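You operate a simulated robot arm through the tools that you are given. There is no shell and no other tool.

The job below is to be done with a simulated robot arm. You get a single attempt, and the scene is never put back.

## Task
Blot the brown and grey tiles dry; lay them on 28 cm of tissue.
Fine: At the wall bench, with the yellow blotter, which goes back. Blot both and run the tissue to its mark first. Leave the third hexagon tile.

It is judged by the outcome, as a careful person would: the job done as asked, and still so three seconds after it is handed in. It fails if anything else is knocked over, pushed out of place, dropped, spilled or broken.

## Robot
A 6-joint arm with a two-finger gripper, fixed in place. Base frame: the origin is at the foot of the arm, x ahead of it, y to its left, z up; the work surface is at about z = 950. Lengths are in mm, angles in rad, forces in N, time in s.
Its first joint turns from -2.897 to 2.897 rad. Payload 3.43 kg.
Tool frame: the origin (TCP) lies between the finger pads and is the grasp point; the fingertips stand 20 mm ahead of it; z points along the fingers, y is the line along which they close. Largest opening 190 mm; the body of the gripper starts 248 mm behind the TCP.
Orientation is told as [roll, pitch, yaw] about the base's x, y, z axes, in that order, counted from this pose: with the fingers straight down and closing along the base's y, the tool's x points along the base's -x, its y along +y and its z along -z.

## Interface
- The arm moves only by the tool drive_tool. Its argument "series" is a list of rows, each an object of numbers (a shift or turn left out is 0, a gripper value left out holds the last): "tx", "ty", "tz": the shift along the tool's x, y, z in units of 250 mm (1.0 is 250 mm); "rx", "ry", "rz": the turn, a rotation vector about the tool's x, y, z in units of 180 degrees (1.0 is 180 degrees); "fingers": the finger opening in mm, from 0 to 190. In form: [{"tx": .., "ty": .., "tz": .., "rx": .., "ry": .., "rz": .., "fingers": ..}, ...]. A call has 1 to 20 rows; each row is the pose to reach, as a shift and turn from the pose commanded when the call began, along the tool's axes at that moment. A call with a number of a shift or a turn outside -1 to 1 is refused whole. Rows are played at 5 a second. More than 50 mm and 0.15 rad between two rows, or a gripper value outside its range, and nothing of the call is played. Where a pose cannot be reached the arm comes as near as it can. A force on the tool above 50 N (or 10 N above the force at the start of the call, whichever is more), or a blocked arm, ends the call early, and 0.2 s more pass. The fingers move at their own pace (about 153 mm/s each) and stop on an object; they squeeze with about 29 N. The grip force told is the motor's: it shows also when the fingers shut on nothing. Time passes only in rows, and 0.2 s behind the last, so rows that repeat a pose let the fingers close. The reply holds the time, the measured pose of the TCP, the force on the tool along the base axes, the opening and the grip force, in the units named above and with some noise, with the torque about the TCP (base axes, N m) and any sound that the robot's microphone picked up.
- Cameras (640 x 400 px; columns grow to the right, rows downward): "scene" is fixed at [218.4, -501.9, 1523.3]; the picture's right is [0.17, -0.99, 0.00], its down [-0.92, -0.16, -0.36] and it looks along [0.35, 0.06, -0.93] (base axes); focal length 214 px, centre (320, 200). "wrist" rides on the gripper at [70, -8, -288] in the tool frame; the picture's right is [0.12, 0.99, 0.00], its down [-0.96, 0.12, -0.25] and it looks along [-0.25, 0.03, 0.97] (tool axes); focal length 261 px, centre (320, 200). There is no depth. A picture from a camera that has moved, and an enlarged one, comes with that camera's place and axes in the base frame and with its lens.
- snapshot(camera): a new picture of that camera. The clock stands still meanwhile.
- lift_body(by): slides the trunk up (or, below 0, down) by that many mm; the arm rides with it, the base frame stays. It gives what a move gives, with no picture.
- close_up(camera, box): a new picture of the part [left, top, right, bottom] of that camera's present view, enlarged. The clock stands still meanwhile.
- close_job(): hands the job in; it is judged then, once.

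Nothing tells you positions but the pictures and the camera data. Unless the task says otherwise, let go and move clear before handing in.

The tools are called as name(argument=value, ...) on one line, values as JSON. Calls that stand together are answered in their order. drive_tool: Moves the arm, as the interface text tells. Its arguments: {"type":"object","properties":{"series":{"type":"array","items":{"type":"object","properties":{"tx":{"type":"number"},"ty":{"type":"number"},"tz":{"type":"number"},"rx":{"type":"number"},"ry":{"type":"number"},"rz":{"type":"number"},"fingers":{"type":"number"}}}}},"required":["series"]} The other tools are called the same way: lift_body (by) slides the trunk up or down; snapshot (camera) takes a picture; close_up (camera, box) takes an enlarged picture of a part of a camera's view; close_job () hands the job in.

At the start:

```text
time_s: 0.0
tool_pos: [570.9, -486.1, 1200.6]
tcp_rot: [-0.001, 0.001, 0.0]
force: [-1.1, 0.0, 0.6]
torque: [0.02, 0.03, -0.02]
opening: 190.1
grip_force: 0.1
trunk travel left (down, up): [-250.0, 190.0]
```

scene: 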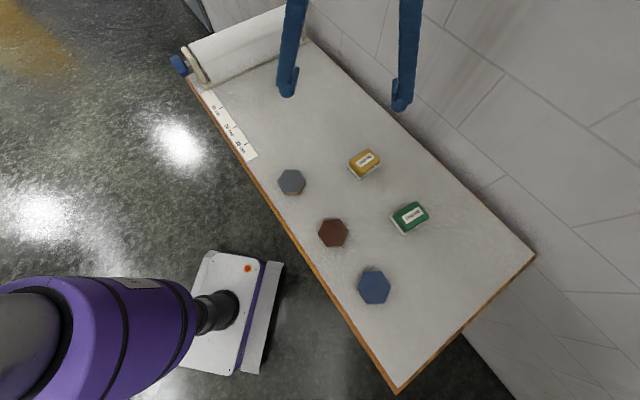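
wrist: 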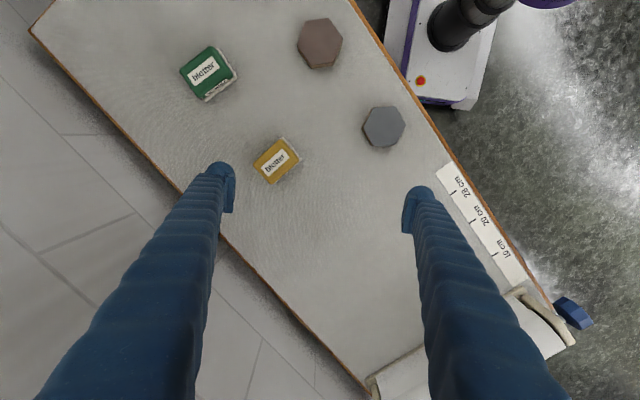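

I see a bench along a wall with three hexagon tiles (grey, brown, blue), a yellow and a green blotter, and a tissue roll with a ruler marked 10/20/28 cm at the far end. I'll look closer before moving.

close_up(camera="scene", box=[160, 0, 330, 170])

close_up(camera="scene", box=[260, 130, 460, 320])

close_up(camera="wrist", box=[340, 140, 640, 400])

close_up(camera="wrist", box=[150, 0, 450, 200])

```text
2.35 times, centred on (245, 85) of scene
camera zoom: at [218.4, -501.9, 1523.3], right [0.17, -0.99, 0.0], down [-0.92, -0.16, -0.36], along [0.35, 0.06, -0.93], focal length 505 px, centre (496, 471)
```

zoom: 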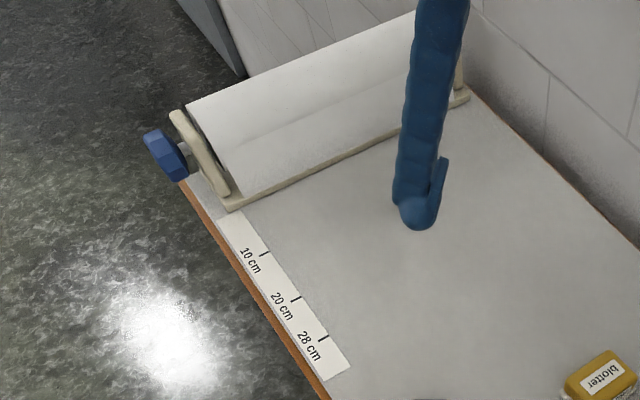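

```text
2.11 times, centred on (360, 225) of scene
camera zoom: at [218.4, -501.9, 1523.3], right [0.17, -0.99, 0.0], down [-0.92, -0.16, -0.36], along [0.35, 0.06, -0.93], focal length 452 px, centre (236, 147)
```

zoom: 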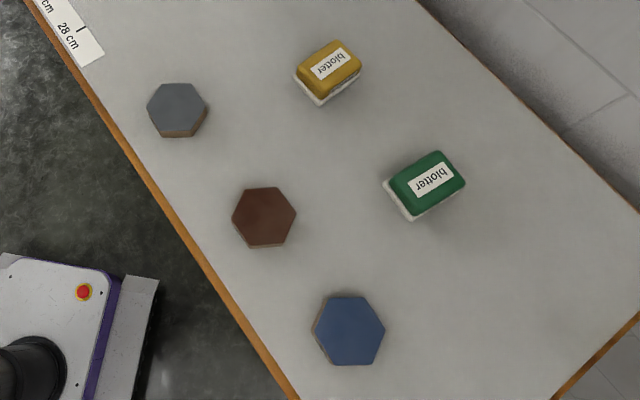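

```text
1.54 times, centred on (490, 270) of wrist
camera zoom: at [500.7, -494.5, 1487.1], right [-0.12, 0.99, 0.0], down [0.96, 0.12, 0.25], along [0.25, 0.03, -0.97], focal length 401 px, centre (58, 92)
```

zoom: 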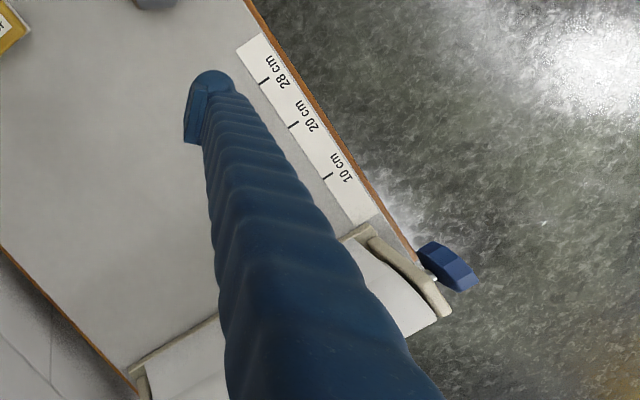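

```text
2.00 times, centred on (300, 100) of wrist
camera zoom: at [500.7, -494.5, 1487.1], right [-0.12, 0.99, 0.0], down [0.96, 0.12, 0.25], along [0.25, 0.03, -0.97], focal length 521 px, centre (360, 400)
```

zoom: 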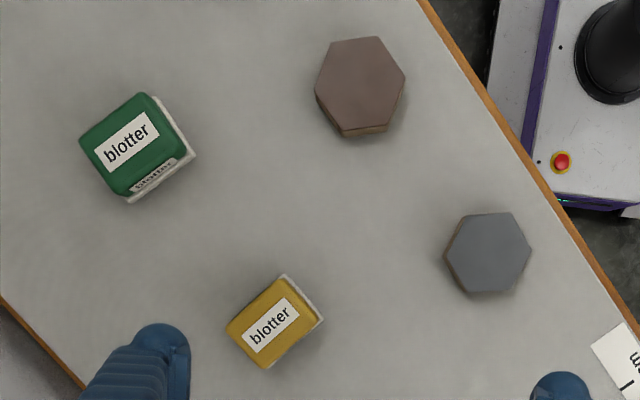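

I take the bench to run at about 45° in the base frame, with the grey tile near (467,-374), brown near (341,-516), yellow blotter near (552,-573) and the roll knob near (801,80,1014). I'll enlarge each of these for detail before moving.

close_up(camera="scene", box=[165, 0, 325, 100])

close_up(camera="scene", box=[330, 140, 394, 180])

close_up(camera="scene", box=[260, 160, 324, 200])

close_up(camera="scene", box=[300, 213, 364, 253])

close_up(camera="wrist", box=[480, 260, 608, 340])

close_up(camera="wrist", box=[240, 120, 320, 200])

```text
4.00 times, centred on (245, 50) of scene
camera zoom: at [218.4, -501.9, 1523.3], right [0.17, -0.99, 0.0], down [-0.92, -0.16, -0.36], along [0.35, 0.06, -0.93], focal length 858 px, centre (620, 800)
```

zoom: 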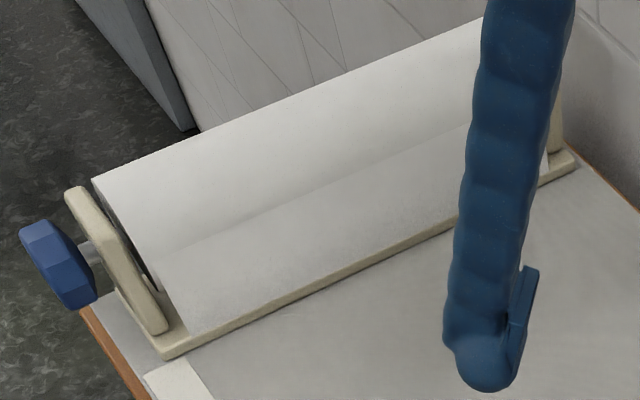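

```text
10.00 times, centred on (362, 160) of scene
camera zoom: at [218.4, -501.9, 1523.3], right [0.17, -0.99, 0.0], down [-0.92, -0.16, -0.36], along [0.35, 0.06, -0.93], focal length 2145 px, centre (-100, 600)
```

zoom: 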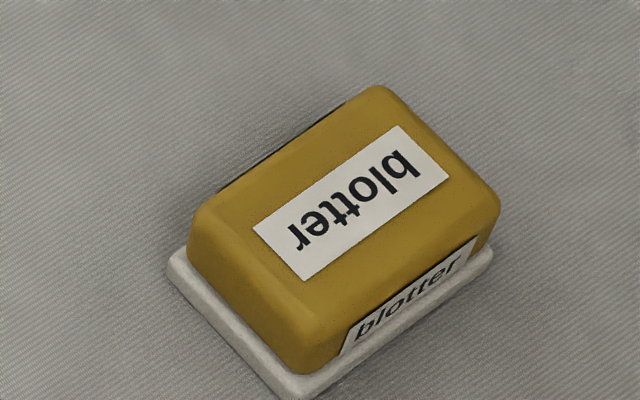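

```text
10.00 times, centred on (292, 180) of scene
camera zoom: at [218.4, -501.9, 1523.3], right [0.17, -0.99, 0.0], down [-0.92, -0.16, -0.36], along [0.35, 0.06, -0.93], focal length 2145 px, centre (600, 400)
```

zoom: 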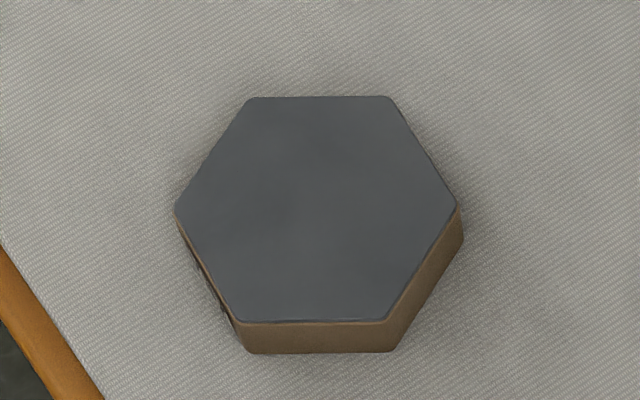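

```text
10.00 times, centred on (332, 233) of scene
camera zoom: at [218.4, -501.9, 1523.3], right [0.17, -0.99, 0.0], down [-0.92, -0.16, -0.36], along [0.35, 0.06, -0.93], focal length 2145 px, centre (200, -130)
```

zoom: 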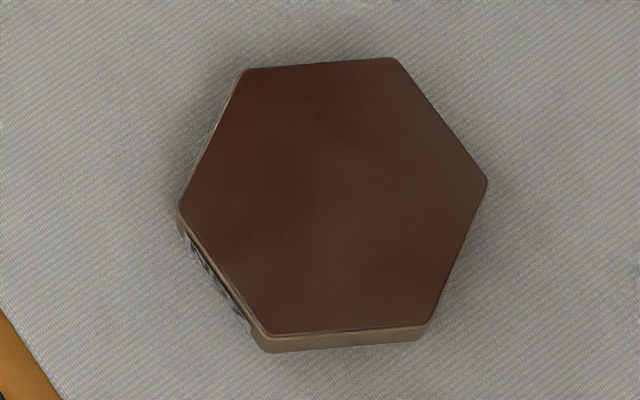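

```text
5.00 times, centred on (544, 300) of wrist
camera zoom: at [500.7, -494.5, 1487.1], right [-0.12, 0.99, 0.0], down [0.96, 0.12, 0.25], along [0.25, 0.03, -0.97], focal length 1303 px, centre (-800, -300)
```

zoom: 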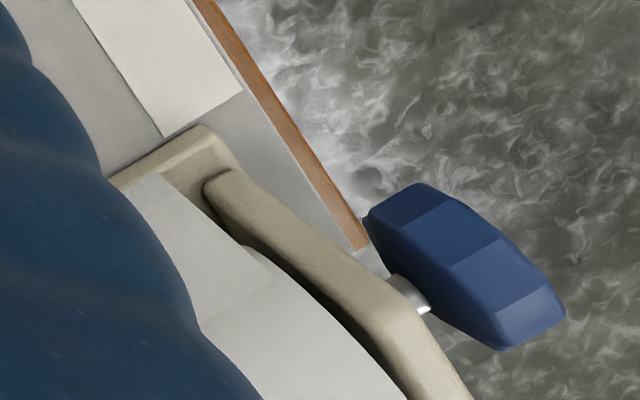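

```text
5.00 times, centred on (280, 160) of wrist
camera zoom: at [500.7, -494.5, 1487.1], right [-0.12, 0.99, 0.0], down [0.96, 0.12, 0.25], along [0.25, 0.03, -0.97], focal length 1303 px, centre (520, 400)
```

zoom: 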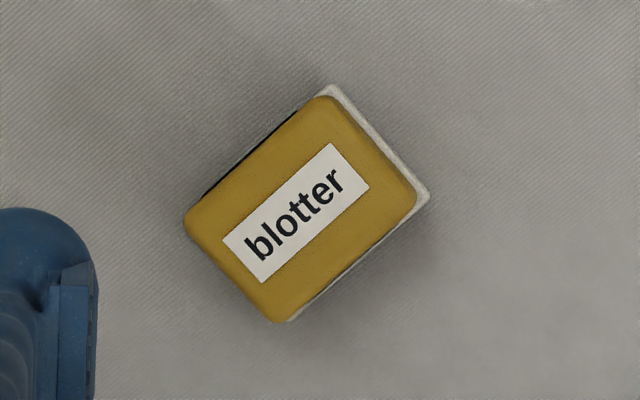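

The knob is a blue hexagon on the roll's axis, and the blotter's long axis runs across the bench. I'll turn the gripper about 45° and hover over the yellow blotter for a better look.

drive_tool(series=[{"ty": -0.05, "tz": 0.04, "rz": 0.035, "fingers": 110}, {"ty": -0.1, "tz": 0.09, "rz": 0.07}, {"ty": -0.16, "tz": 0.14, "rz": 0.105}, {"ty": -0.22, "tz": 0.19, "rz": 0.14}, {"ty": -0.28, "tz": 0.24, "rz": 0.175}, {"ty": -0.33, "tz": 0.29, "rz": 0.21}, {"ty": -0.364, "tz": 0.32, "rz": 0.25}, {"ty": -0.364, "tz": 0.32, "rz": 0.25}])

snapshot(camera="wrist")

snapshot(camera="scene")

```text
time_s: 1.8
tool_pos: [570.3, -577.6, 1120.0]
tcp_rot: [0.001, 0.001, -0.787]
force: [0.4, -0.2, -0.1]
torque: [0.0, 0.03, 0.0]
opening: 110.2
grip_force: 0.1
trunk travel left (down, up): [-250.0, 190.0]
```

```text
taken
camera wrist: at [514.4, -534.0, 1408.4], right [0.62, 0.79, 0.0], down [0.76, -0.6, 0.25], along [0.19, -0.15, -0.97], focal length 261 px, centre (320, 200)
```

wrist: 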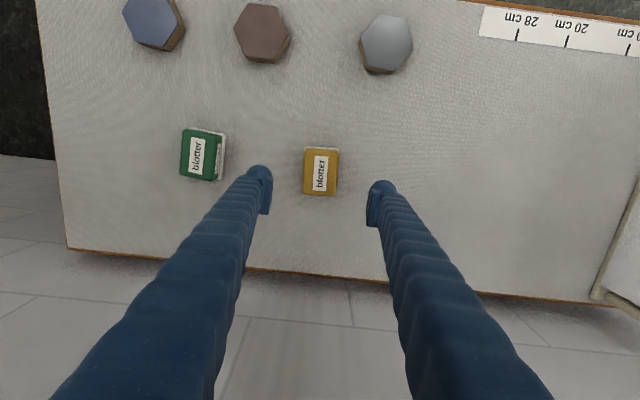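

```text
taken
```

scene: 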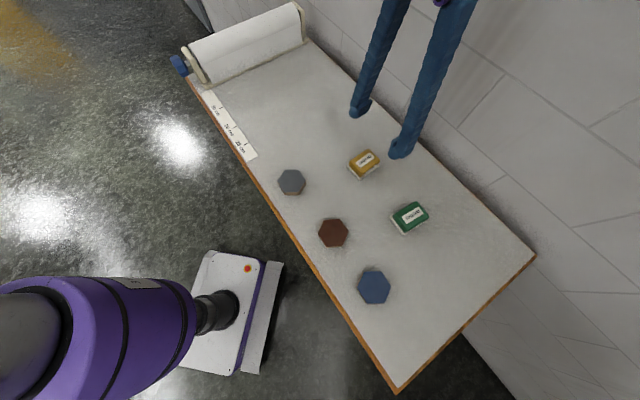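

The blotter is almost centred between the fingers and nearly aligned with them. I'll enlarge to measure its centre, orientation and height.

close_up(camera="wrist", box=[280, 140, 376, 200])

close_up(camera="wrist", box=[220, 0, 420, 125])

close_up(camera="scene", box=[165, 0, 325, 100])

```text
6.67 times, centred on (328, 170) of wrist
camera zoom: at [514.4, -534.0, 1408.4], right [0.62, 0.79, 0.0], down [0.76, -0.6, 0.25], along [0.19, -0.15, -0.97], focal length 1738 px, centre (267, 400)
```

zoom: 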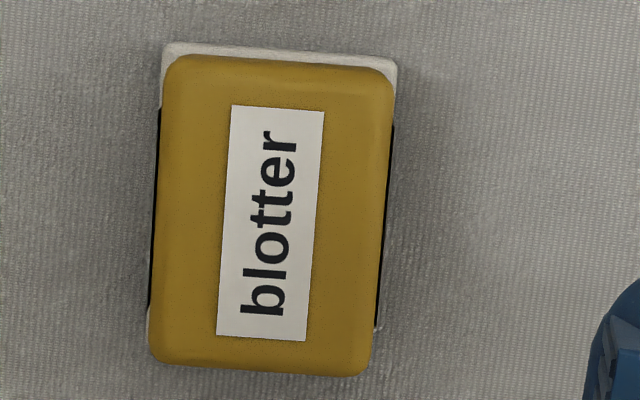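

```text
3.20 times, centred on (320, 62) of wrist
camera zoom: at [514.4, -534.0, 1408.4], right [0.62, 0.79, 0.0], down [0.76, -0.6, 0.25], along [0.19, -0.15, -0.97], focal length 834 px, centre (320, 640)
```

zoom: 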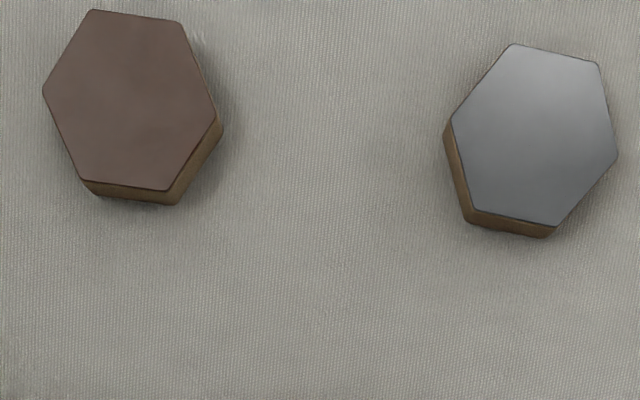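

```text
4.00 times, centred on (245, 50) of scene
camera zoom: at [218.4, -501.9, 1523.3], right [0.17, -0.99, 0.0], down [-0.92, -0.16, -0.36], along [0.35, 0.06, -0.93], focal length 858 px, centre (620, 800)
```

zoom: 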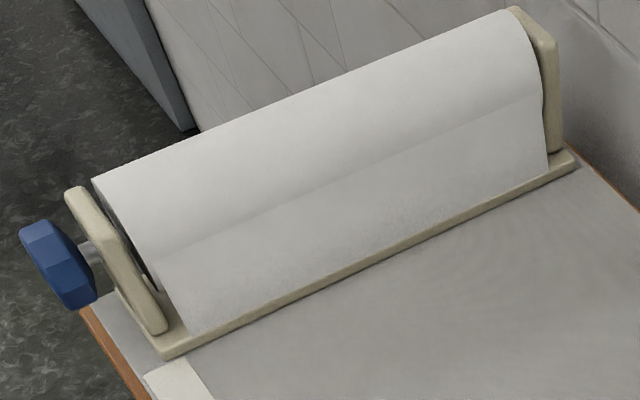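

The blotter is about 75×55 mm with its top near z≈979, and it is off my gripper axis by about 2.6° and 5 mm. I'll correct that and come down partway to check again.

drive_tool(series=[{"tx": 0.01, "ty": 0.001, "tz": 0.1, "rz": -0.007, "fingers": 100}, {"tx": 0.019, "ty": 0.002, "tz": 0.2, "rz": -0.0147}, {"tx": 0.019, "ty": 0.002, "tz": 0.3, "rz": -0.0147}, {"tx": 0.019, "ty": 0.002, "tz": 0.36, "rz": -0.0147}, {"tx": 0.019, "ty": 0.002, "tz": 0.36, "rz": -0.0147}])

snapshot(camera="wrist")

close_up(camera="scene", box=[320, 110, 432, 180])

```text
time_s: 3.0
tool_pos: [567.6, -575.2, 1030.2]
tcp_rot: [-0.001, 0.002, -0.738]
force: [0.4, 0.2, 0.0]
torque: [-0.02, 0.04, -0.02]
opening: 100.1
grip_force: 0.1
trunk travel left (down, up): [-250.0, 190.0]
```

```text
taken
camera wrist: at [509.8, -533.6, 1317.5], right [0.58, 0.81, 0.0], down [0.79, -0.56, 0.25], along [0.2, -0.14, -0.97], focal length 261 px, centre (320, 200)
```

wrist: 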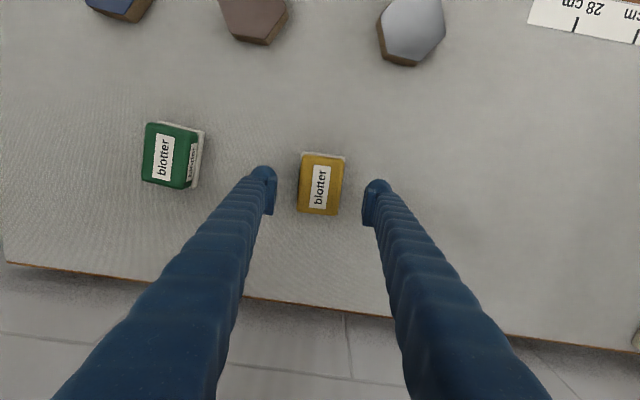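

```text
5.71 times, centred on (376, 145) of scene
camera zoom: at [218.4, -501.9, 1523.3], right [0.17, -0.99, 0.0], down [-0.92, -0.16, -0.36], along [0.35, 0.06, -0.93], focal length 1226 px, centre (0, 514)
```

zoom: 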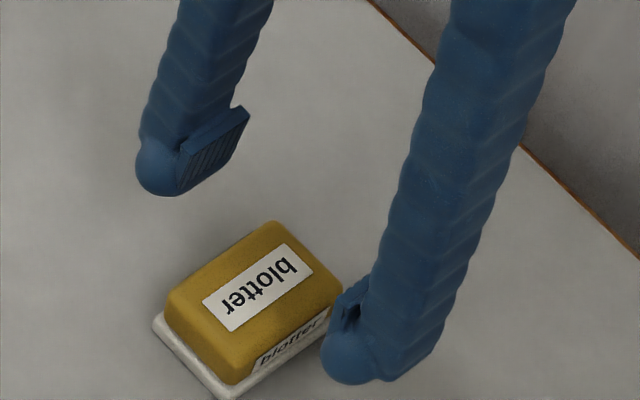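

The fingers now straddle the blotter. I'll take one more alignment check before going down.

close_up(camera="wrist", box=[256, 140, 384, 220])

```text
5.00 times, centred on (320, 180) of wrist
camera zoom: at [509.8, -533.6, 1317.5], right [0.58, 0.81, 0.0], down [0.79, -0.56, 0.25], along [0.2, -0.14, -0.97], focal length 1303 px, centre (320, 300)
```

zoom: 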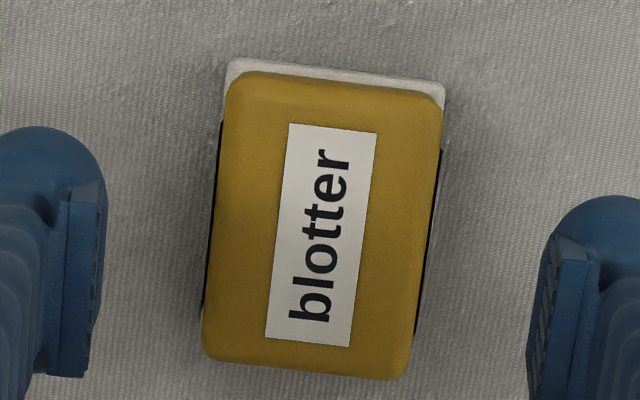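

The alignment is within 1 mm and half a degree. I'll descend so the fingertips sit just above the white pad, then close.

drive_tool(series=[{"tz": 0.06, "fingers": 100}, {"tz": 0.12}, {"tz": 0.17}, {"tz": 0.2}, {"tz": 0.2}])

close_up(camera="scene", box=[320, 120, 416, 180])

```text
time_s: 4.2
tool_pos: [567.5, -573.5, 978.1]
tcp_rot: [0.0, 0.002, -0.74]
force: [0.3, 0.1, -0.1]
torque: [0.03, 0.01, 0.0]
opening: 99.8
grip_force: 0.0
trunk travel left (down, up): [-250.0, 190.0]
```

```text
6.67 times, centred on (368, 150) of scene
camera zoom: at [218.4, -501.9, 1523.3], right [0.17, -0.99, 0.0], down [-0.92, -0.16, -0.36], along [0.35, 0.06, -0.93], focal length 1430 px, centre (0, 533)
```

zoom: 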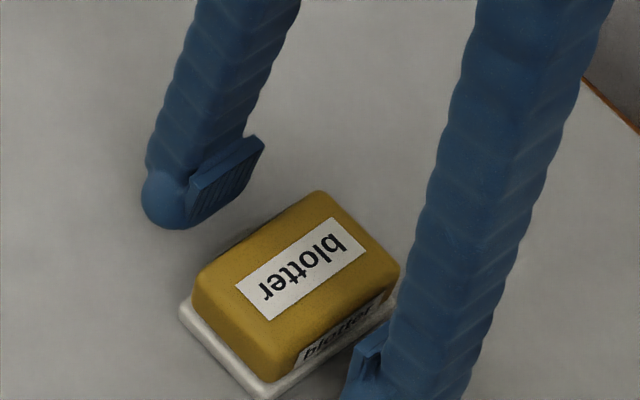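

The fingers are level with the yellow body on both sides. I'll close on it.

drive_tool(series=[{"fingers": 70}, {"fingers": 40}, {"fingers": 40}, {"fingers": 40}, {"fingers": 40}])

close_up(camera="scene", box=[320, 120, 416, 180])

close_up(camera="wrist", box=[256, 140, 384, 220])

```text
time_s: 5.4
tool_pos: [567.9, -573.4, 979.5]
tcp_rot: [0.0, 0.002, -0.739]
force: [-0.6, 0.7, -0.6]
torque: [-0.01, -0.02, 0.0]
opening: 55.0
grip_force: 28.8
trunk travel left (down, up): [-250.0, 190.0]
```

```text
6.67 times, centred on (368, 150) of scene
camera zoom: at [218.4, -501.9, 1523.3], right [0.17, -0.99, 0.0], down [-0.92, -0.16, -0.36], along [0.35, 0.06, -0.93], focal length 1430 px, centre (0, 533)
```

zoom: 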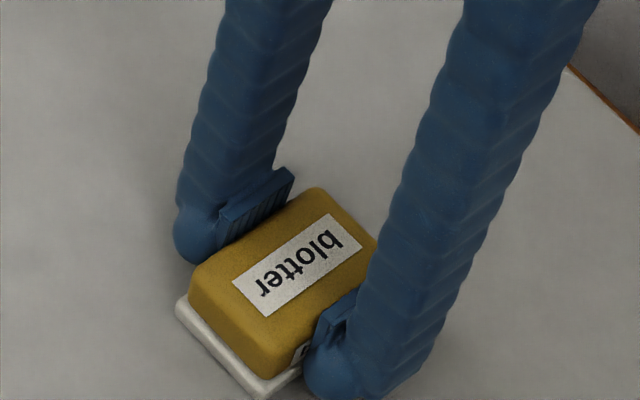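

```text
5.00 times, centred on (320, 180) of wrist
camera zoom: at [509.9, -531.4, 1266.5], right [0.58, 0.81, 0.0], down [0.79, -0.56, 0.25], along [0.2, -0.14, -0.97], focal length 1303 px, centre (320, 300)
```

zoom: 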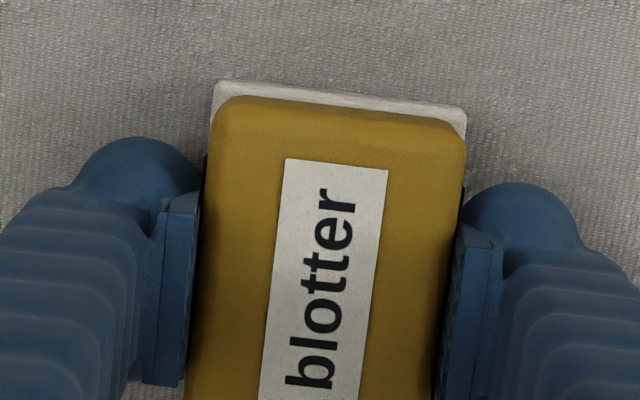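

The blotter is gripped at 55 mm wide. I'll lift it and carry it toward the brown tile, stopping short so the wrist camera sits right above the tile for a precise fix.

drive_tool(series=[{"tz": -0.08, "fingers": 40}, {"tz": -0.2}, {"tz": -0.32}, {"tx": 0.1, "ty": -0.08, "tz": -0.32}, {"tx": 0.22, "ty": -0.17, "tz": -0.32}, {"tx": 0.34, "ty": -0.26, "tz": -0.32}, {"tx": 0.45, "ty": -0.35, "tz": -0.32}, {"tx": 0.56, "ty": -0.43, "tz": -0.32}, {"tx": 0.56, "ty": -0.43, "tz": -0.32}, {"tx": 0.56, "ty": -0.43, "tz": -0.32}])

snapshot(camera="wrist")

snapshot(camera="scene")

```text
time_s: 7.6
tool_pos: [393.0, -560.9, 1058.7]
tcp_rot: [0.0, -0.001, -0.739]
force: [-0.3, 0.5, 0.2]
torque: [0.02, 0.01, 0.0]
opening: 54.7
grip_force: 28.8
trunk travel left (down, up): [-250.0, 190.0]
```

```text
taken
camera wrist: at [335.4, -518.4, 1346.5], right [0.58, 0.81, 0.0], down [0.79, -0.56, 0.25], along [0.2, -0.14, -0.97], focal length 261 px, centre (320, 200)
```

wrist: 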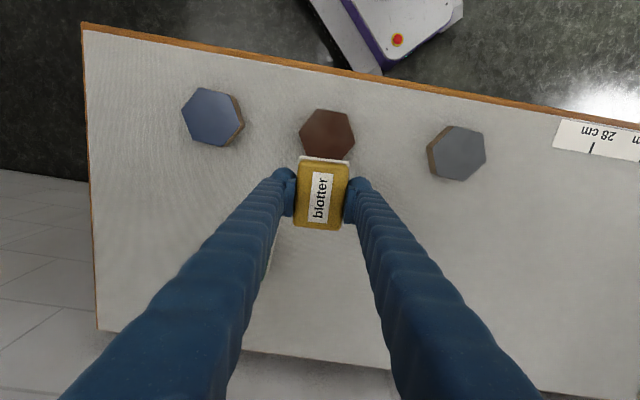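

```text
taken
```

scene: 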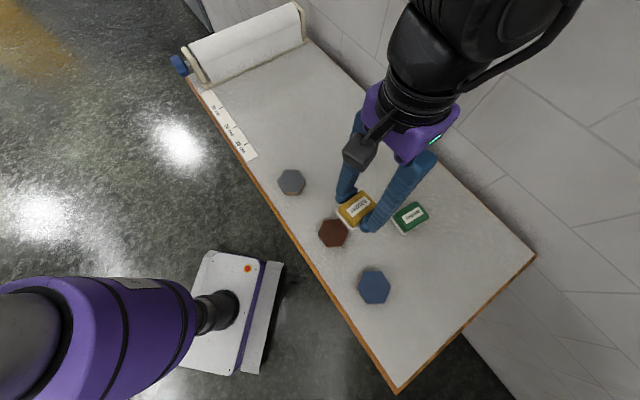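

The brown tile is right below the camera, just ahead of the blotter. I'll zoom in to measure its centre and edges.

close_up(camera="wrist", box=[264, 90, 392, 170])

close_up(camera="wrist", box=[392, 110, 520, 190])

close_up(camera="wrist", box=[256, 145, 384, 225])

```text
5.00 times, centred on (328, 130) of wrist
camera zoom: at [335.4, -518.4, 1346.5], right [0.58, 0.81, 0.0], down [0.79, -0.56, 0.25], along [0.2, -0.14, -0.97], focal length 1303 px, centre (280, 550)
```

zoom: 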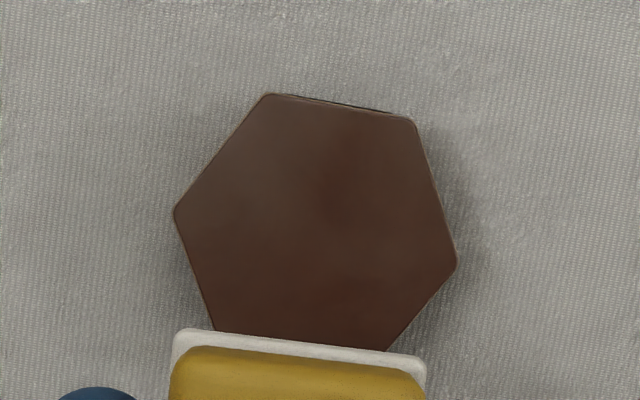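

```text
5.00 times, centred on (456, 150) of wrist
camera zoom: at [335.4, -518.4, 1346.5], right [0.58, 0.81, 0.0], down [0.79, -0.56, 0.25], along [0.2, -0.14, -0.97], focal length 1303 px, centre (-360, 450)
```

zoom: 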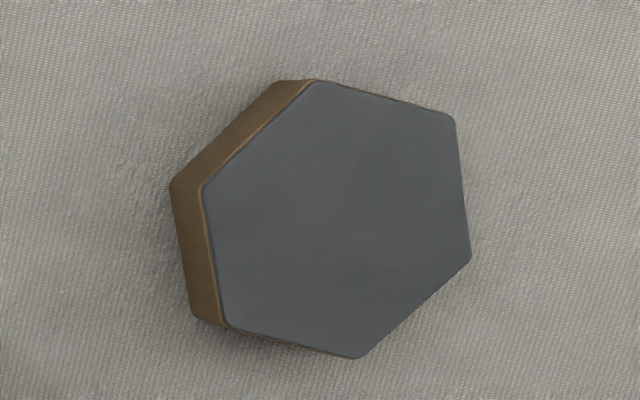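

```text
5.00 times, centred on (320, 185) of wrist
camera zoom: at [335.4, -518.4, 1346.5], right [0.58, 0.81, 0.0], down [0.79, -0.56, 0.25], along [0.2, -0.14, -0.97], focal length 1303 px, centre (320, 275)
```

zoom: 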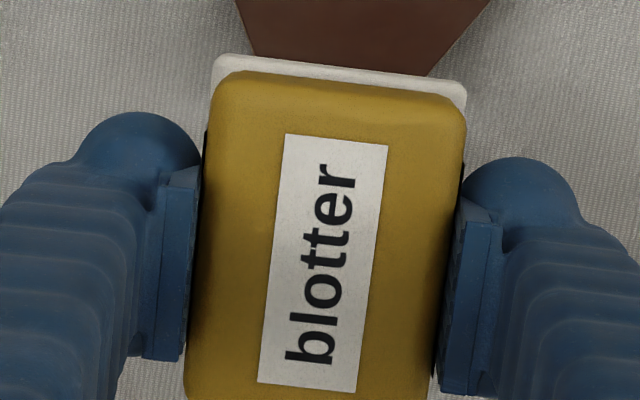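

The tile's centre is about 65 mm ahead and 2 mm to the side of the blotter, with its corners pointing along my closing direction. I'll move over it and come down to just above the expected contact height.

drive_tool(series=[{"tx": 0.13, "ty": 0.004, "fingers": 40}, {"tx": 0.259, "ty": 0.008}, {"tx": 0.259, "ty": 0.008, "tz": 0.07}, {"tx": 0.259, "ty": 0.008, "tz": 0.14}, {"tx": 0.259, "ty": 0.008, "tz": 0.18}, {"tx": 0.259, "ty": 0.008, "tz": 0.18}])

close_up(camera="scene", box=[290, 190, 402, 260])

close_up(camera="wrist", box=[240, 130, 400, 230])

```text
time_s: 9.0
tool_pos: [345.0, -514.5, 1014.5]
tcp_rot: [-0.001, 0.0, -0.741]
force: [-0.5, 0.6, -1.3]
torque: [0.0, -0.01, -0.01]
opening: 54.6
grip_force: 29.1
trunk travel left (down, up): [-250.0, 190.0]
```

```text
5.71 times, centred on (346, 225) of scene
camera zoom: at [218.4, -501.9, 1523.3], right [0.17, -0.99, 0.0], down [-0.92, -0.16, -0.36], along [0.35, 0.06, -0.93], focal length 1226 px, centre (171, 57)
```

zoom: 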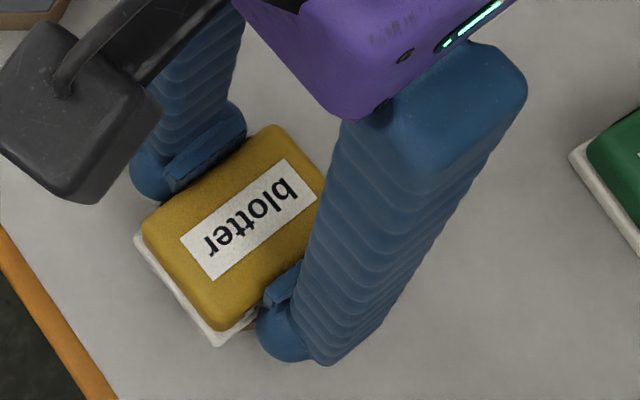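

```text
4.00 times, centred on (320, 180) of wrist
camera zoom: at [287.8, -471.7, 1301.8], right [0.58, 0.81, 0.0], down [0.79, -0.56, 0.25], along [0.2, -0.14, -0.97], focal length 1043 px, centre (320, 280)
```

zoom: 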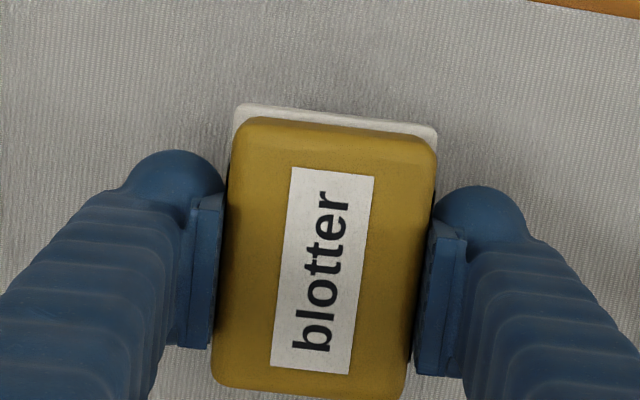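

The blotter now covers the tile from above. I'll come down in small steps and watch the force for contact.

drive_tool(series=[{"tz": 0.01, "fingers": 40}, {"tz": 0.02}, {"tz": 0.03}, {"tz": 0.04}, {"tz": 0.044}, {"tz": 0.048}, {"tz": 0.052}])

```text
time_s: 10.6
tool_pos: [344.4, -514.3, 1001.2]
tcp_rot: [0.0, 0.003, -0.74]
force: [2.4, 0.5, 6.1]
torque: [0.08, 0.02, -0.03]
opening: 54.8
grip_force: 29.5
trunk travel left (down, up): [-250.0, 190.0]
```

Contact has started at about 6 N near z=1002. I'll press a little further and hold.

drive_tool(series=[{"tz": 0.003, "fingers": 40}, {"tz": 0.006}, {"tz": 0.006}])

```text
time_s: 11.4
tool_pos: [344.9, -513.5, 1000.7]
tcp_rot: [-0.002, -0.003, -0.74]
force: [0.3, -2.0, 30.6]
torque: [-0.02, -0.03, 0.01]
opening: 54.9
grip_force: 29.0
trunk travel left (down, up): [-250.0, 190.0]
```

The press is at about 30 N, which is firm. I'll ease off slightly and hold a couple of seconds so the pad soaks up the water.

drive_tool(series=[{"tz": -0.002, "fingers": 40}, {"tz": -0.002}, {"tz": -0.002}, {"tz": -0.002}, {"tz": -0.002}, {"tz": -0.002}, {"tz": -0.002}, {"tz": -0.002}, {"tz": -0.002}, {"tz": -0.002}])

```text
time_s: 13.6
tool_pos: [345.4, -512.0, 1000.6]
tcp_rot: [-0.001, 0.0, -0.739]
force: [2.2, -2.1, 28.8]
torque: [-0.05, -0.08, 0.08]
opening: 55.0
grip_force: 28.8
trunk travel left (down, up): [-250.0, 190.0]
```

The centre press is done. Next I'll press with the blotter shifted about 12 mm to each side so the pad reaches the tile's outer corners.

drive_tool(series=[{"tz": -0.04, "fingers": 40}, {"tz": -0.04, "ty": 0.05}, {"tz": -0.02, "ty": 0.05}, {"tz": -0.008, "ty": 0.05}, {"tz": -0.003, "ty": 0.05}, {"tz": -0.001, "ty": 0.05}, {"tz": -0.001, "ty": 0.05}, {"tz": -0.001, "ty": 0.05}, {"tz": -0.001, "ty": 0.05}])

```text
time_s: 15.6
tool_pos: [354.4, -505.2, 1000.6]
tcp_rot: [0.0, -0.001, -0.74]
force: [0.4, -1.6, -1.8]
torque: [0.01, 0.02, 0.0]
opening: 54.8
grip_force: 28.8
trunk travel left (down, up): [-250.0, 190.0]
```

At this offset there's no contact yet, so the blotter may have shifted up slightly in the grip. I'll lower in half-millimetre steps.

drive_tool(series=[{"tz": 0.002, "ty": 0.0, "fingers": 40}, {"tz": 0.004}])

```text
time_s: 16.2
tool_pos: [354.3, -506.0, 1000.0]
tcp_rot: [-0.001, 0.0, -0.739]
force: [3.6, 5.2, 18.2]
torque: [0.33, 0.01, -0.04]
opening: 54.6
grip_force: 29.0
trunk travel left (down, up): [-250.0, 190.0]
```

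Contact is about 18 N here. I'll hold, then go to the other side and approach carefully.

drive_tool(series=[{"tz": 0.0, "fingers": 40}, {"tz": 0.0}, {"tz": 0.0}, {"tz": 0.0}, {"tz": 0.0}, {"tz": 0.0}, {"tz": 0.0}, {"tz": 0.0}, {"tz": -0.04}, {"tz": -0.04, "ty": -0.05}, {"tz": -0.04, "ty": -0.1}, {"tz": -0.02, "ty": -0.1}, {"tz": -0.01, "ty": -0.1}, {"tz": -0.004, "ty": -0.1}, {"tz": -0.002, "ty": -0.1}, {"tz": 0.0, "ty": -0.1}])

```text
time_s: 19.6
tool_pos: [335.9, -521.1, 1001.0]
tcp_rot: [0.001, -0.001, -0.74]
force: [-1.8, 1.6, 5.6]
torque: [-0.11, -0.08, -0.01]
opening: 54.9
grip_force: 29.1
trunk travel left (down, up): [-250.0, 190.0]
```

drive_tool(series=[{"tz": 0.003, "fingers": 40}, {"tz": 0.004}, {"tz": 0.004}, {"tz": 0.004}, {"tz": 0.004}, {"tz": 0.004}, {"tz": 0.004}, {"tz": 0.004}, {"tz": 0.004}])

```text
time_s: 21.6
tool_pos: [335.7, -522.6, 1000.5]
tcp_rot: [-0.002, -0.002, -0.737]
force: [4.9, -2.6, 40.1]
torque: [-0.05, -0.2, 0.01]
opening: 54.6
grip_force: 28.9
trunk travel left (down, up): [-250.0, 190.0]
```

I've pressed three spots on the brown tile, the last firm at 40 N. I'll lift and back off to see whether it now looks dry.

drive_tool(series=[{"tz": -0.04, "fingers": 40}, {"tz": -0.14}, {"tz": -0.24, "ty": 0.03}, {"tz": -0.24, "tx": -0.12, "ty": 0.05}, {"tz": -0.24, "tx": -0.26, "ty": 0.05}, {"tz": -0.24, "tx": -0.26, "ty": 0.05}])

close_up(camera="wrist", box=[264, 90, 392, 170])

snapshot(camera="wrist")

close_up(camera="scene", box=[300, 213, 364, 253])

```text
time_s: 23.0
tool_pos: [395.1, -557.4, 1060.3]
tcp_rot: [0.0, 0.0, -0.739]
force: [-0.1, -0.4, -0.1]
torque: [0.01, 0.0, -0.02]
opening: 54.6
grip_force: 28.8
trunk travel left (down, up): [-250.0, 190.0]
```

```text
5.00 times, centred on (328, 130) of wrist
camera zoom: at [337.5, -515.0, 1348.3], right [0.58, 0.81, 0.0], down [0.79, -0.56, 0.25], along [0.2, -0.14, -0.97], focal length 1303 px, centre (280, 550)
```

zoom: 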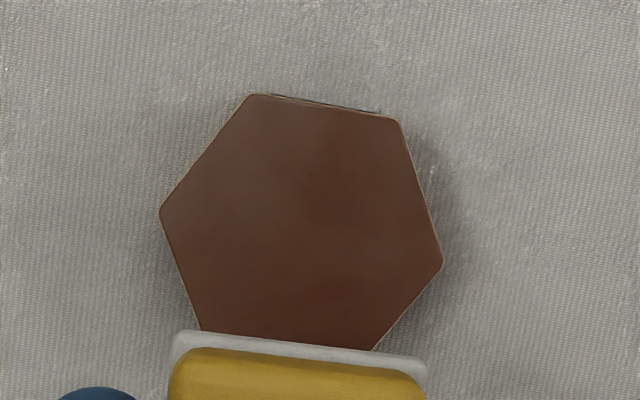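

```text
taken
camera wrist: at [337.5, -515.0, 1348.3], right [0.58, 0.81, 0.0], down [0.79, -0.56, 0.25], along [0.2, -0.14, -0.97], focal length 261 px, centre (320, 200)
```

wrist: 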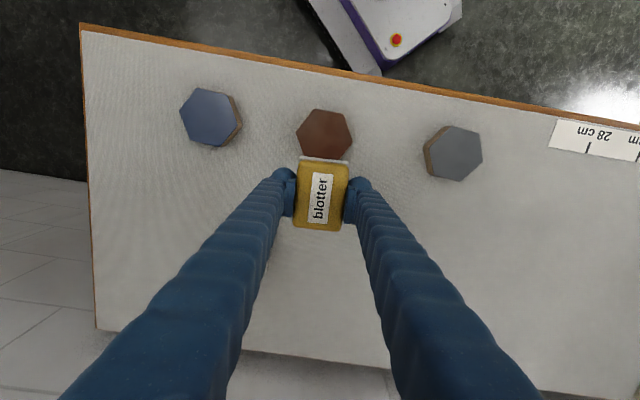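

```text
10.00 times, centred on (332, 233) of scene
camera zoom: at [218.4, -501.9, 1523.3], right [0.17, -0.99, 0.0], down [-0.92, -0.16, -0.36], along [0.35, 0.06, -0.93], focal length 2145 px, centre (200, -130)
```

zoom: 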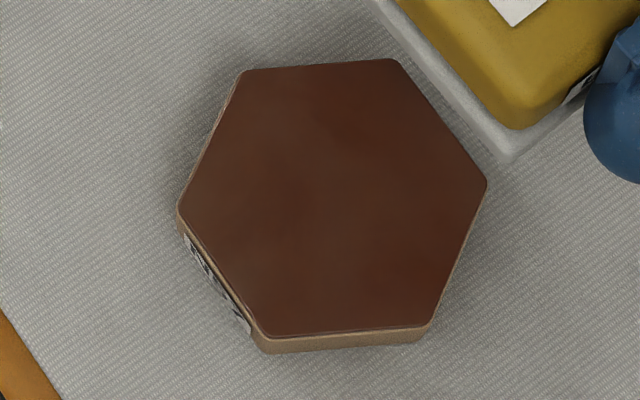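

The brown tile looks lighter and less glossy, it hasn't moved, and the pad has turned greyer from the water. Next I'll slide over to the grey tile, again with the camera above it.

drive_tool(series=[{"ty": 0.15, "fingers": 40}, {"ty": 0.3}, {"ty": 0.46}, {"ty": 0.62}, {"ty": 0.76}, {"ty": 0.76}])

close_up(camera="wrist", box=[264, 90, 392, 170])

snapshot(camera="wrist")

```text
time_s: 24.4
tool_pos: [523.5, -419.4, 1063.4]
tcp_rot: [0.002, 0.0, -0.741]
force: [0.1, -0.4, -1.3]
torque: [0.02, 0.0, -0.02]
opening: 55.1
grip_force: 29.3
trunk travel left (down, up): [-250.0, 190.0]
```

```text
5.00 times, centred on (328, 130) of wrist
camera zoom: at [466.3, -377.8, 1350.9], right [0.58, 0.81, 0.0], down [0.79, -0.56, 0.25], along [0.2, -0.14, -0.97], focal length 1303 px, centre (280, 550)
```

zoom: 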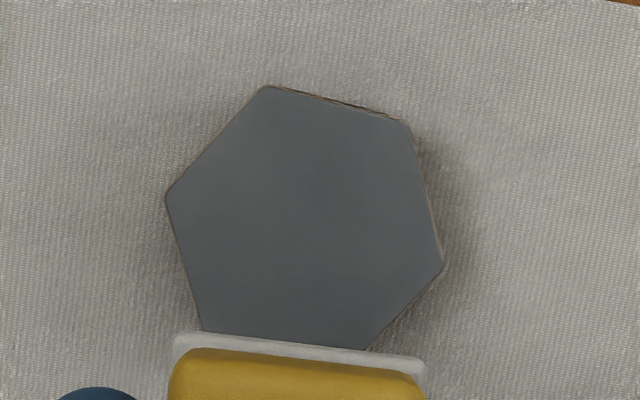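

```text
taken
camera wrist: at [466.3, -377.8, 1350.9], right [0.58, 0.81, 0.0], down [0.79, -0.56, 0.25], along [0.2, -0.14, -0.97], focal length 261 px, centre (320, 200)
```

wrist: 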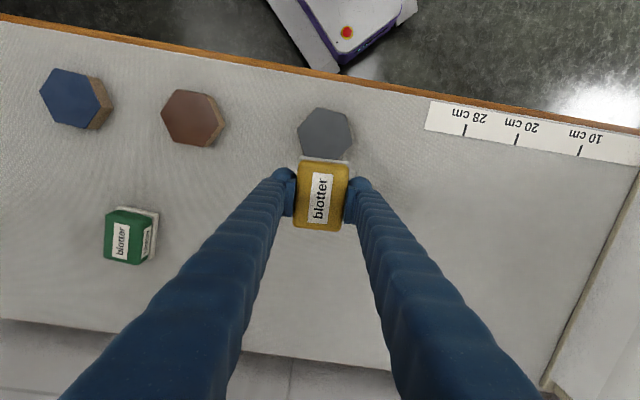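

The grey tile's centre is about 66 mm ahead of the blotter. I'll move over it and descend to just above contact.

drive_tool(series=[{"tx": 0.13, "ty": -0.003, "fingers": 40}, {"tx": 0.266, "ty": -0.005}, {"tx": 0.266, "ty": -0.005, "tz": 0.09}, {"tx": 0.266, "ty": -0.005, "tz": 0.17}, {"tx": 0.266, "ty": -0.005, "tz": 0.205}, {"tx": 0.266, "ty": -0.005, "tz": 0.215}, {"tx": 0.266, "ty": -0.005, "tz": 0.22}, {"tx": 0.266, "ty": -0.005, "tz": 0.225}])

close_up(camera="scene", box=[240, 140, 352, 210])

```text
time_s: 26.2
tool_pos: [472.2, -373.2, 1001.7]
tcp_rot: [-0.001, -0.001, -0.74]
force: [-0.1, 1.0, -0.8]
torque: [-0.01, 0.0, 0.02]
opening: 54.7
grip_force: 29.2
trunk travel left (down, up): [-250.0, 190.0]
```

```text
5.71 times, centred on (296, 175) of scene
camera zoom: at [218.4, -501.9, 1523.3], right [0.17, -0.99, 0.0], down [-0.92, -0.16, -0.36], along [0.35, 0.06, -0.93], focal length 1226 px, centre (457, 343)
```

zoom: 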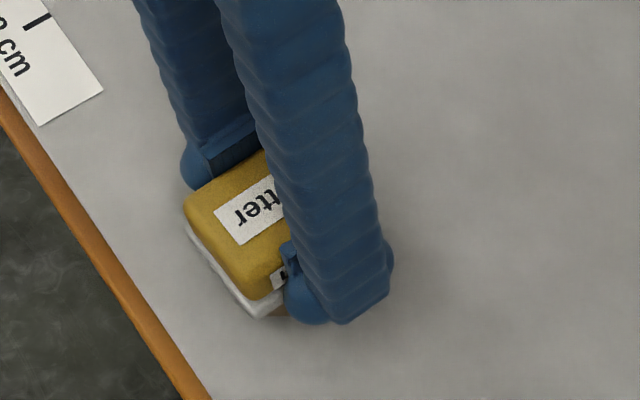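

There's no contact yet at about z=1003. I'll step down gently.

drive_tool(series=[{"tz": 0.003, "fingers": 40}, {"tz": 0.006}, {"tz": 0.009}])

```text
time_s: 27.0
tool_pos: [473.6, -373.9, 1001.3]
tcp_rot: [0.0, -0.001, -0.739]
force: [2.5, 2.4, 10.4]
torque: [0.01, 0.02, -0.01]
opening: 54.7
grip_force: 29.0
trunk travel left (down, up): [-250.0, 190.0]
```

Contact is about 10 N. I'll press about half a millimetre more and hold two seconds.

drive_tool(series=[{"tz": 0.002, "fingers": 40}, {"tz": 0.002}, {"tz": 0.002}, {"tz": 0.002}, {"tz": 0.002}, {"tz": 0.002}, {"tz": 0.002}, {"tz": 0.002}, {"tz": 0.002}, {"tz": 0.002}])

```text
time_s: 29.2
tool_pos: [471.3, -372.5, 1000.5]
tcp_rot: [0.0, -0.002, -0.74]
force: [5.8, -1.8, 26.5]
torque: [-0.02, -0.09, 0.0]
opening: 54.9
grip_force: 28.8
trunk travel left (down, up): [-250.0, 190.0]
```

That press is at 26 N. Now the +12 mm side.

drive_tool(series=[{"tz": -0.04, "fingers": 40}, {"tz": -0.04, "ty": 0.05}, {"tz": -0.02, "ty": 0.05}, {"tz": -0.008, "ty": 0.05}, {"tz": -0.004, "ty": 0.05}, {"tz": -0.002, "ty": 0.05}, {"tz": 0.0, "ty": 0.05}, {"tz": 0.0, "ty": 0.05}])

```text
time_s: 31.0
tool_pos: [480.0, -365.6, 999.4]
tcp_rot: [0.001, -0.002, -0.741]
force: [1.7, 2.3, 19.4]
torque: [0.16, 0.17, 0.0]
opening: 55.0
grip_force: 28.7
trunk travel left (down, up): [-250.0, 190.0]
```

That side reads 19 N, which is good. I'll hold, then press the other side.

drive_tool(series=[{"tz": 0.0, "fingers": 40}, {"tz": 0.0}, {"tz": 0.0}, {"tz": 0.0}, {"tz": 0.0}, {"tz": 0.0}, {"tz": 0.0}, {"tz": 0.0}, {"tz": -0.04}, {"tz": -0.04, "ty": -0.05}, {"tz": -0.04, "ty": -0.1}, {"tz": -0.02, "ty": -0.1}, {"tz": -0.01, "ty": -0.1}, {"tz": -0.004, "ty": -0.1}, {"tz": -0.002, "ty": -0.1}, {"tz": 0.0, "ty": -0.1}])

```text
time_s: 34.4
tool_pos: [462.3, -382.4, 1000.0]
tcp_rot: [0.0, 0.0, -0.74]
force: [-1.1, 0.5, 1.8]
torque: [-0.03, -0.11, 0.06]
opening: 54.7
grip_force: 29.0
trunk travel left (down, up): [-250.0, 190.0]
```

drive_tool(series=[{"tz": 0.002, "fingers": 40}, {"tz": 0.003}, {"tz": 0.003}, {"tz": 0.003}, {"tz": 0.003}, {"tz": 0.003}, {"tz": 0.003}, {"tz": 0.003}, {"tz": 0.003}])

```text
time_s: 36.4
tool_pos: [462.3, -383.0, 1000.2]
tcp_rot: [-0.001, -0.002, -0.738]
force: [3.9, -5.2, 24.1]
torque: [-0.13, -0.2, -0.06]
opening: 54.8
grip_force: 28.9
trunk travel left (down, up): [-250.0, 190.0]
```

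All three spots on the grey tile are pressed. I'll lift, back off and inspect it.

drive_tool(series=[{"tz": -0.04, "fingers": 40}, {"tz": -0.14}, {"tz": -0.24, "ty": 0.03}, {"tz": -0.24, "tx": -0.12, "ty": 0.05}, {"tz": -0.24, "tx": -0.266, "ty": 0.05}, {"tz": -0.24, "tx": -0.266, "ty": 0.05}])

close_up(camera="wrist", box=[264, 90, 392, 170])

close_up(camera="scene", box=[260, 160, 324, 200])

close_up(camera="scene", box=[240, 140, 400, 310])

```text
time_s: 37.8
tool_pos: [520.9, -417.7, 1058.8]
tcp_rot: [-0.001, 0.001, -0.74]
force: [0.3, -0.1, 0.6]
torque: [0.01, -0.03, -0.01]
opening: 55.0
grip_force: 28.9
trunk travel left (down, up): [-250.0, 190.0]
```

```text
5.00 times, centred on (328, 130) of wrist
camera zoom: at [463.5, -375.2, 1347.2], right [0.58, 0.81, 0.0], down [0.79, -0.56, 0.25], along [0.2, -0.14, -0.97], focal length 1303 px, centre (280, 550)
```

zoom: 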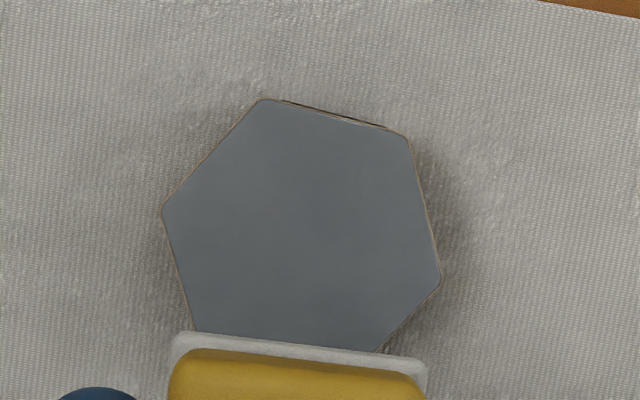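

```text
10.00 times, centred on (292, 180) of scene
camera zoom: at [218.4, -501.9, 1523.3], right [0.17, -0.99, 0.0], down [-0.92, -0.16, -0.36], along [0.35, 0.06, -0.93], focal length 2145 px, centre (600, 400)
```

zoom: 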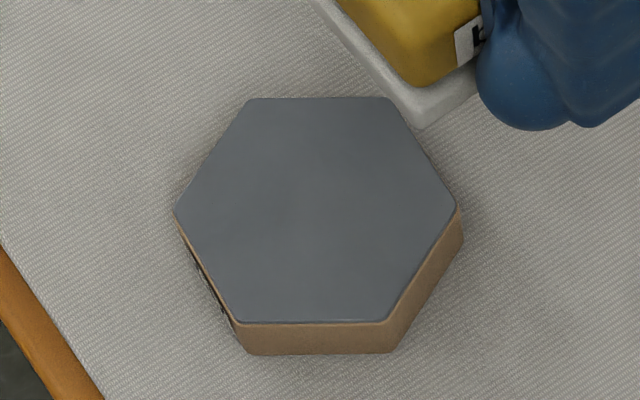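

```text
2.35 times, centred on (320, 225) of scene
camera zoom: at [218.4, -501.9, 1523.3], right [0.17, -0.99, 0.0], down [-0.92, -0.16, -0.36], along [0.35, 0.06, -0.93], focal length 505 px, centre (320, 141)
```

zoom: 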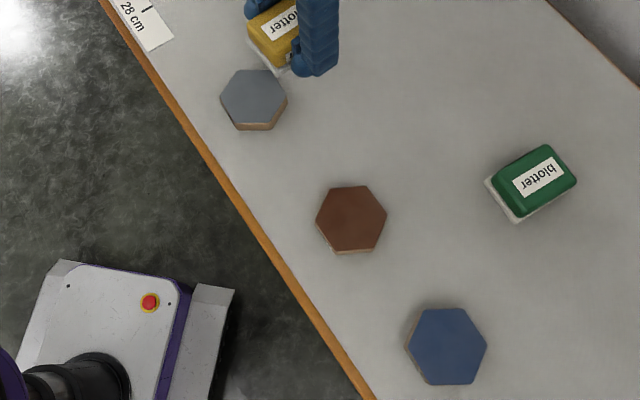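

Both tiles now look evenly matt and lighter, and neither has moved. I'll take the yellow blotter back to exactly where I picked it up.

drive_tool(series=[{"tx": -0.12, "ty": -0.07, "fingers": 40}, {"tx": -0.26, "ty": -0.155}, {"tx": -0.4, "ty": -0.24}, {"tx": -0.5, "ty": -0.3}, {"tx": -0.559, "ty": -0.333}, {"tx": -0.559, "ty": -0.333, "tz": 0.1}, {"tx": -0.559, "ty": -0.333, "tz": 0.2}, {"tx": -0.559, "ty": -0.333, "tz": 0.27}, {"tx": -0.559, "ty": -0.333, "tz": 0.3}, {"tx": -0.559, "ty": -0.333, "tz": 0.31}, {"tx": -0.559, "ty": -0.333, "tz": 0.315}, {"tx": -0.559, "ty": -0.333, "tz": 0.318}])

close_up(camera="scene", box=[320, 120, 416, 180])

```text
time_s: 40.4
tool_pos: [568.3, -574.2, 980.1]
tcp_rot: [0.002, -0.001, -0.74]
force: [-0.4, 0.5, -1.6]
torque: [0.04, 0.01, 0.02]
opening: 54.4
grip_force: 29.4
trunk travel left (down, up): [-250.0, 190.0]
```

```text
6.67 times, centred on (368, 150) of scene
camera zoom: at [218.4, -501.9, 1523.3], right [0.17, -0.99, 0.0], down [-0.92, -0.16, -0.36], along [0.35, 0.06, -0.93], focal length 1430 px, centre (0, 533)
```

zoom: 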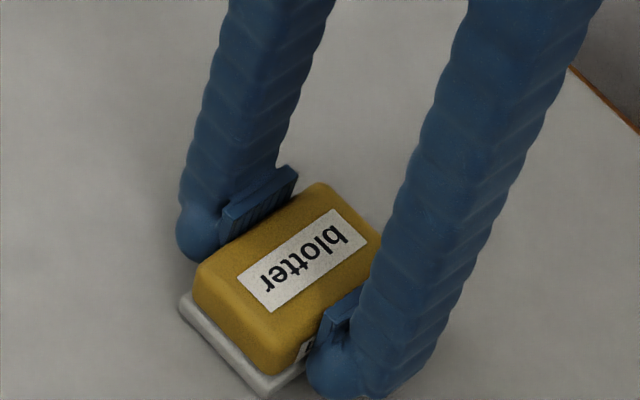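

I'm back over the home spot. I'll compare the blotter's place in the grip and in the scene against the original before setting down.

close_up(camera="wrist", box=[256, 140, 384, 220])

close_up(camera="scene", box=[330, 140, 394, 180])

```text
5.00 times, centred on (320, 180) of wrist
camera zoom: at [510.3, -532.5, 1267.6], right [0.58, 0.81, 0.0], down [0.79, -0.56, 0.25], along [0.2, -0.14, -0.97], focal length 1303 px, centre (320, 300)
```

zoom: 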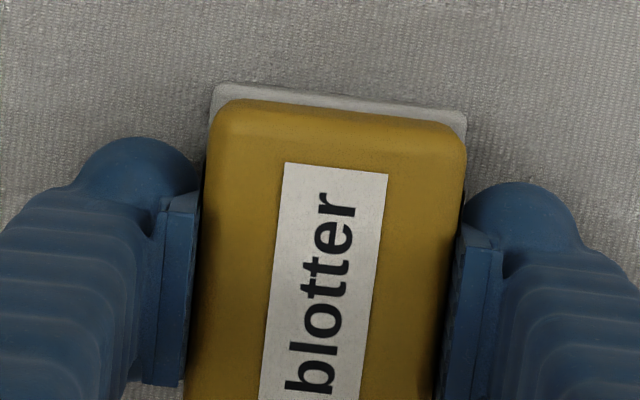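

```text
10.00 times, centred on (362, 160) of scene
camera zoom: at [218.4, -501.9, 1523.3], right [0.17, -0.99, 0.0], down [-0.92, -0.16, -0.36], along [0.35, 0.06, -0.93], focal length 2145 px, centre (-100, 600)
```

zoom: 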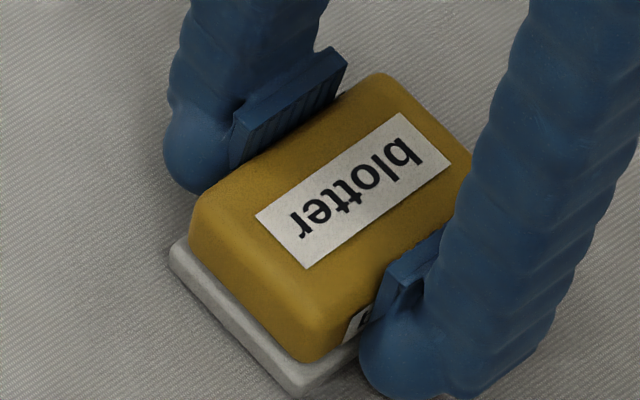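

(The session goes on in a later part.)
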